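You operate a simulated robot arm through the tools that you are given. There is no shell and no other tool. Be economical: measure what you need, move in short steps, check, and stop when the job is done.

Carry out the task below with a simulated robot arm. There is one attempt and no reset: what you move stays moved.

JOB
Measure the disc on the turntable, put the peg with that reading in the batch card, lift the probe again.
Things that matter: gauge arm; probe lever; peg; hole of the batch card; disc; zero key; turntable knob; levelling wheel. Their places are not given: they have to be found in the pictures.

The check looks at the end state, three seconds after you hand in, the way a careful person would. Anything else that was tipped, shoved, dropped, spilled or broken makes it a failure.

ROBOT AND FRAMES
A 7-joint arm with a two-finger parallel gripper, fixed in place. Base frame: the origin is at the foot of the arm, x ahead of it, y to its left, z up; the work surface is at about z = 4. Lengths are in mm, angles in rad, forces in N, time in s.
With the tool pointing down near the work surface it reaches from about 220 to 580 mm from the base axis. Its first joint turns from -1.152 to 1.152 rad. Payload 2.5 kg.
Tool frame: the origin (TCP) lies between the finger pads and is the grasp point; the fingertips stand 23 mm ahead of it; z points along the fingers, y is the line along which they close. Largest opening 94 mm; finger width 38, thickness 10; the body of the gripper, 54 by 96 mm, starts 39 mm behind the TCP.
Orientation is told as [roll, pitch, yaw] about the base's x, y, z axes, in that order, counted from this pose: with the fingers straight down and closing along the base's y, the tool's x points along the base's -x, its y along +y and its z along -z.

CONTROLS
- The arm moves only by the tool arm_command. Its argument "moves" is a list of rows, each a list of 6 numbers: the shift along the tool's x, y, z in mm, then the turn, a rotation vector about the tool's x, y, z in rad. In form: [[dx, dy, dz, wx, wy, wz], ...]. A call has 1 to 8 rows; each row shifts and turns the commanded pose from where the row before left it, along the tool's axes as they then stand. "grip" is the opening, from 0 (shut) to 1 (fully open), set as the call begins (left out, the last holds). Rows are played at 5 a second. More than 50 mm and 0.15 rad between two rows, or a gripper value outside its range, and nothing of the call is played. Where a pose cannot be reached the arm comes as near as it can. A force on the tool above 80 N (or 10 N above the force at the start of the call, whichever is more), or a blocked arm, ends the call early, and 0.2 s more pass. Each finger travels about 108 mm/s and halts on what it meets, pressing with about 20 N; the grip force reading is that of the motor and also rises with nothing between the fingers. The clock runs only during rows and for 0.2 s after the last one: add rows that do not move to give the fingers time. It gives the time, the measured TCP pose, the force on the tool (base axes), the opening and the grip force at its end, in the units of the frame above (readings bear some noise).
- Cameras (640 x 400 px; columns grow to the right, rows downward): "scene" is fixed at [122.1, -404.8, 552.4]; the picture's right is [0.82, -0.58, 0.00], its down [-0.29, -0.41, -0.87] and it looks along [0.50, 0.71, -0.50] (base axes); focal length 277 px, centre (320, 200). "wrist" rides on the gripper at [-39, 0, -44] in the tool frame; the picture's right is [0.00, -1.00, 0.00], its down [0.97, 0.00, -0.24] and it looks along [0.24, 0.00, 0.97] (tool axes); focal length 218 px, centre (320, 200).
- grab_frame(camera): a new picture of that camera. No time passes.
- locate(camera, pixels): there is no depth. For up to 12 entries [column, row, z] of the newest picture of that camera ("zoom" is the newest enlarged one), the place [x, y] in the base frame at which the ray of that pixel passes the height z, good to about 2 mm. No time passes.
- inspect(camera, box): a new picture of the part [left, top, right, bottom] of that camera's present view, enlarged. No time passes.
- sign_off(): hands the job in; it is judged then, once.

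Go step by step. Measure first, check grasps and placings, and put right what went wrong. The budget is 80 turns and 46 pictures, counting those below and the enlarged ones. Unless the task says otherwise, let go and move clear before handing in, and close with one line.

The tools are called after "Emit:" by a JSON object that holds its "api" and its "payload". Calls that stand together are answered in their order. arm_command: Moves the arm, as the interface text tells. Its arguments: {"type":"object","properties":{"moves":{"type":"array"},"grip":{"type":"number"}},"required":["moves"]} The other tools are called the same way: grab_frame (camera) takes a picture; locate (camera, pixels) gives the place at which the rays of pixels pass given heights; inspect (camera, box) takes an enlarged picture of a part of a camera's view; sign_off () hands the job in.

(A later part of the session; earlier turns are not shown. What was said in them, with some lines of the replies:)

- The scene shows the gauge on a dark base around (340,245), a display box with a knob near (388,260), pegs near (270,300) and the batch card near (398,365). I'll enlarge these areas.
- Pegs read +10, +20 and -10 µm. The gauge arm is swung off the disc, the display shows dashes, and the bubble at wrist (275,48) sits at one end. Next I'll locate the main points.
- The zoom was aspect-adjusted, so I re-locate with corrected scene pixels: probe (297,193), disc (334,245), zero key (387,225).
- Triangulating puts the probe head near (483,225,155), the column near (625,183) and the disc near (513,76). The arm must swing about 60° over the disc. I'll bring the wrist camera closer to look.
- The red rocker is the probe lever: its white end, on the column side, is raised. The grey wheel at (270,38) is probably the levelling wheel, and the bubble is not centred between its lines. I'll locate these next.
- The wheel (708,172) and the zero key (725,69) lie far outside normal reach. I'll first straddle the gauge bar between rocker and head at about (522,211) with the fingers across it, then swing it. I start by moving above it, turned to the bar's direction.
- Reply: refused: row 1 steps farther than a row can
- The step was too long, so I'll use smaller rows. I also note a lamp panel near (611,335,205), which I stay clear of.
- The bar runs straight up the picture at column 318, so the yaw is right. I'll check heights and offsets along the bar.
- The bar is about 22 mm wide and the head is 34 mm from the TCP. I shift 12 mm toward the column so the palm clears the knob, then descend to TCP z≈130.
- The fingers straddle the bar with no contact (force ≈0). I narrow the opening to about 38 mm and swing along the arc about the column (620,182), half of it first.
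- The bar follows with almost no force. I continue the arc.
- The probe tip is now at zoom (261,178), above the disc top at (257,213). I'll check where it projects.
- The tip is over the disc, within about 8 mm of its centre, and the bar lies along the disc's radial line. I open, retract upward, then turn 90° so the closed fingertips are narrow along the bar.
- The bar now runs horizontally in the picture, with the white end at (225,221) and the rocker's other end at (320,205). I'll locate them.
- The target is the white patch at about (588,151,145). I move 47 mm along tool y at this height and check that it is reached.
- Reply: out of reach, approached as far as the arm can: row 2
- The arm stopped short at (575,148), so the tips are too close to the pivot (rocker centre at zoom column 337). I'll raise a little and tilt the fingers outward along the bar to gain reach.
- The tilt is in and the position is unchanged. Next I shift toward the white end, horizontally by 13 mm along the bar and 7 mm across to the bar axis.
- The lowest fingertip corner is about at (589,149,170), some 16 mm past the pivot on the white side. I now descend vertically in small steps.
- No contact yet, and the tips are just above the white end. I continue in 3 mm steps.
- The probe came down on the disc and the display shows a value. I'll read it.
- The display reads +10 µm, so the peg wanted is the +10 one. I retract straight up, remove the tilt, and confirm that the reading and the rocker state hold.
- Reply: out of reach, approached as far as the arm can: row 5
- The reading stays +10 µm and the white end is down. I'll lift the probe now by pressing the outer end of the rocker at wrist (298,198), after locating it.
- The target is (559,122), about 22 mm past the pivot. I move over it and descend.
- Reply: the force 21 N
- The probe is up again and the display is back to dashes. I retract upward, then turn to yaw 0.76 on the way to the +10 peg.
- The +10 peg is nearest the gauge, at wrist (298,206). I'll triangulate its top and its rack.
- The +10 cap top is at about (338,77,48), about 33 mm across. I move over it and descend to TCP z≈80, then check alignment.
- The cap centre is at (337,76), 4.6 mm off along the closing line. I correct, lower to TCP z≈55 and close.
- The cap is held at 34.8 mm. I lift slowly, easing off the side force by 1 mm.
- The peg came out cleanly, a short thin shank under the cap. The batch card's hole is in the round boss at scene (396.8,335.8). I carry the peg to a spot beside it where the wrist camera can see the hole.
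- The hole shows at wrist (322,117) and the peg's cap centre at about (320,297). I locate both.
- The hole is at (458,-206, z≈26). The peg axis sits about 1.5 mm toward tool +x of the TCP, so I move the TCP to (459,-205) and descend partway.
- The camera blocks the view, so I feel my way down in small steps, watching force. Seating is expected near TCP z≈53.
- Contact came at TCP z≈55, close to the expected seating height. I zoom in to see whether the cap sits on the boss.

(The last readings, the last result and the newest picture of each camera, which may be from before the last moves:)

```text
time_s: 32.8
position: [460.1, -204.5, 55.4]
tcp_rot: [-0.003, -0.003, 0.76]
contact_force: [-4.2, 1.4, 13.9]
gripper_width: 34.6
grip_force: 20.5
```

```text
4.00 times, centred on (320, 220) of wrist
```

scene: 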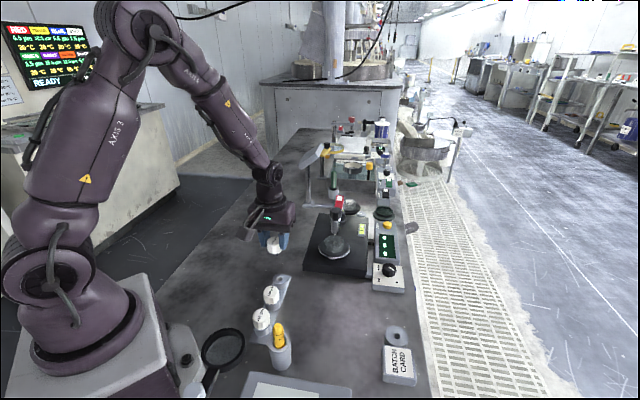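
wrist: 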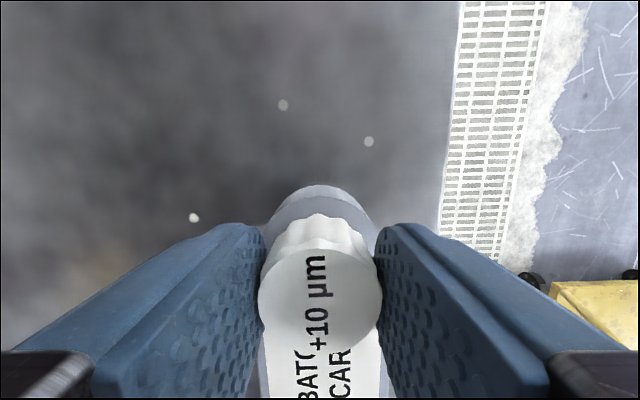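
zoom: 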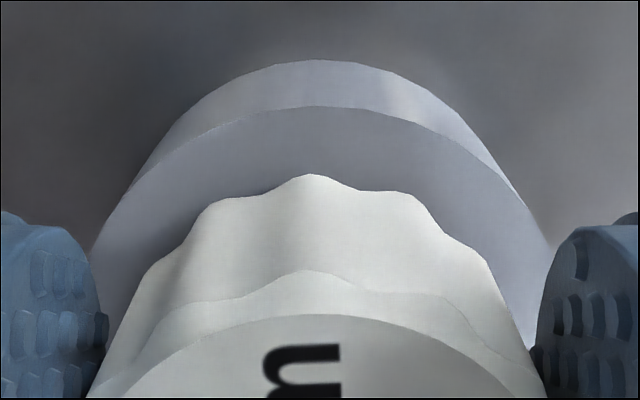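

The cap rests on the boss top with an even margin around it. I open gently and back straight up.

Emit:
{"api": "arm_command", "payload": {"moves": [[0, 0, 0, 0, 0, 0], [0, 0, 0, 0, 0, 0], [0, 0, -20, 0, 0, 0], [0, 0, -30, 0, 0, 0], [0, 0, -40, 0, 0, 0], [0, 0, -40, 0, 0, 0], [0, 0, -40, 0, 0, 0], [0, 0, 0, 0, 0, 0]], "grip": 0.6}}

Emit:
{"api": "inspect", "payload": {"camera": "scene", "box": [360, 290, 440, 390]}}

Emit:
{"api": "grab_frame", "payload": {"camera": "wrist"}}

```text
time_s: 34.6
position: [460.3, -205.7, 225.3]
tcp_rot: [0.0, -0.001, 0.76]
contact_force: [-0.7, -0.5, 0.5]
gripper_width: 56.3
grip_force: 0.1
```

```text
4.00 times, centred on (400, 340) of scene
```

zoom: 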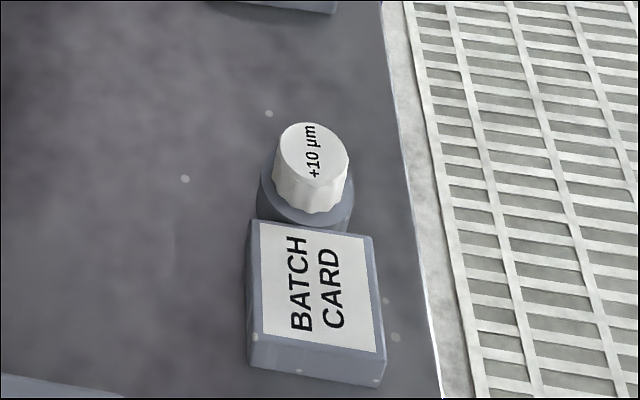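

```text
5 pictures are left
```

wrist: 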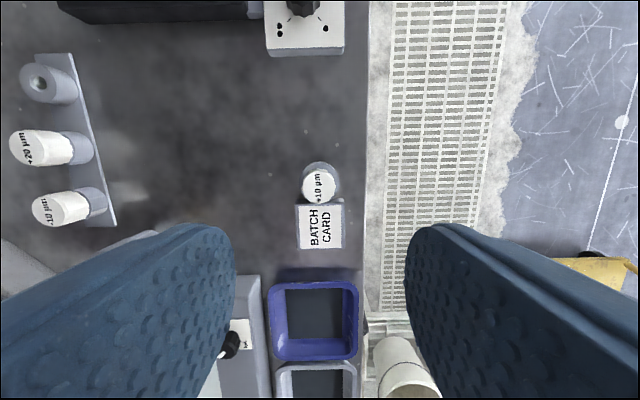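

The +10 peg stands seated and flush in the card's boss, and the other pegs are untouched. I take one last look at the gauge.

Emit:
{"api": "inspect", "payload": {"camera": "scene", "box": [290, 170, 430, 290]}}

```text
3.33 times, centred on (360, 230) of scene
```

zoom: 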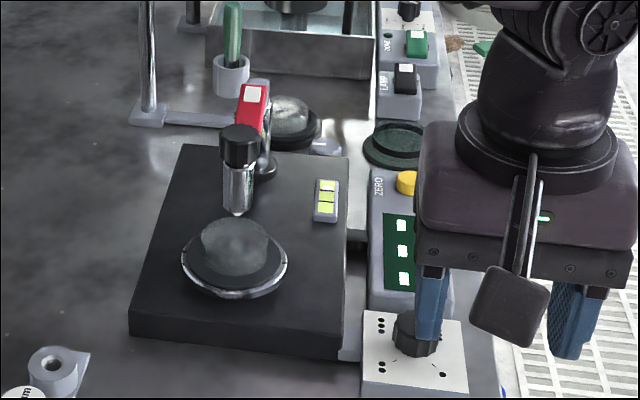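

The probe is lifted, the display shows dashes, the arm is clear and nothing else has moved, so I hand in.

Emit:
{"api": "sign_off", "payload": {}}

```text
The job is handed in.
```

The disc read +10 µm, the +10 µm peg is seated in the batch card's hole, and the probe is lifted again; the gauge's level bubble was off-centre and I didn't correct it (the levelling wheel looked out of reach), so the reading was taken unlevelled.
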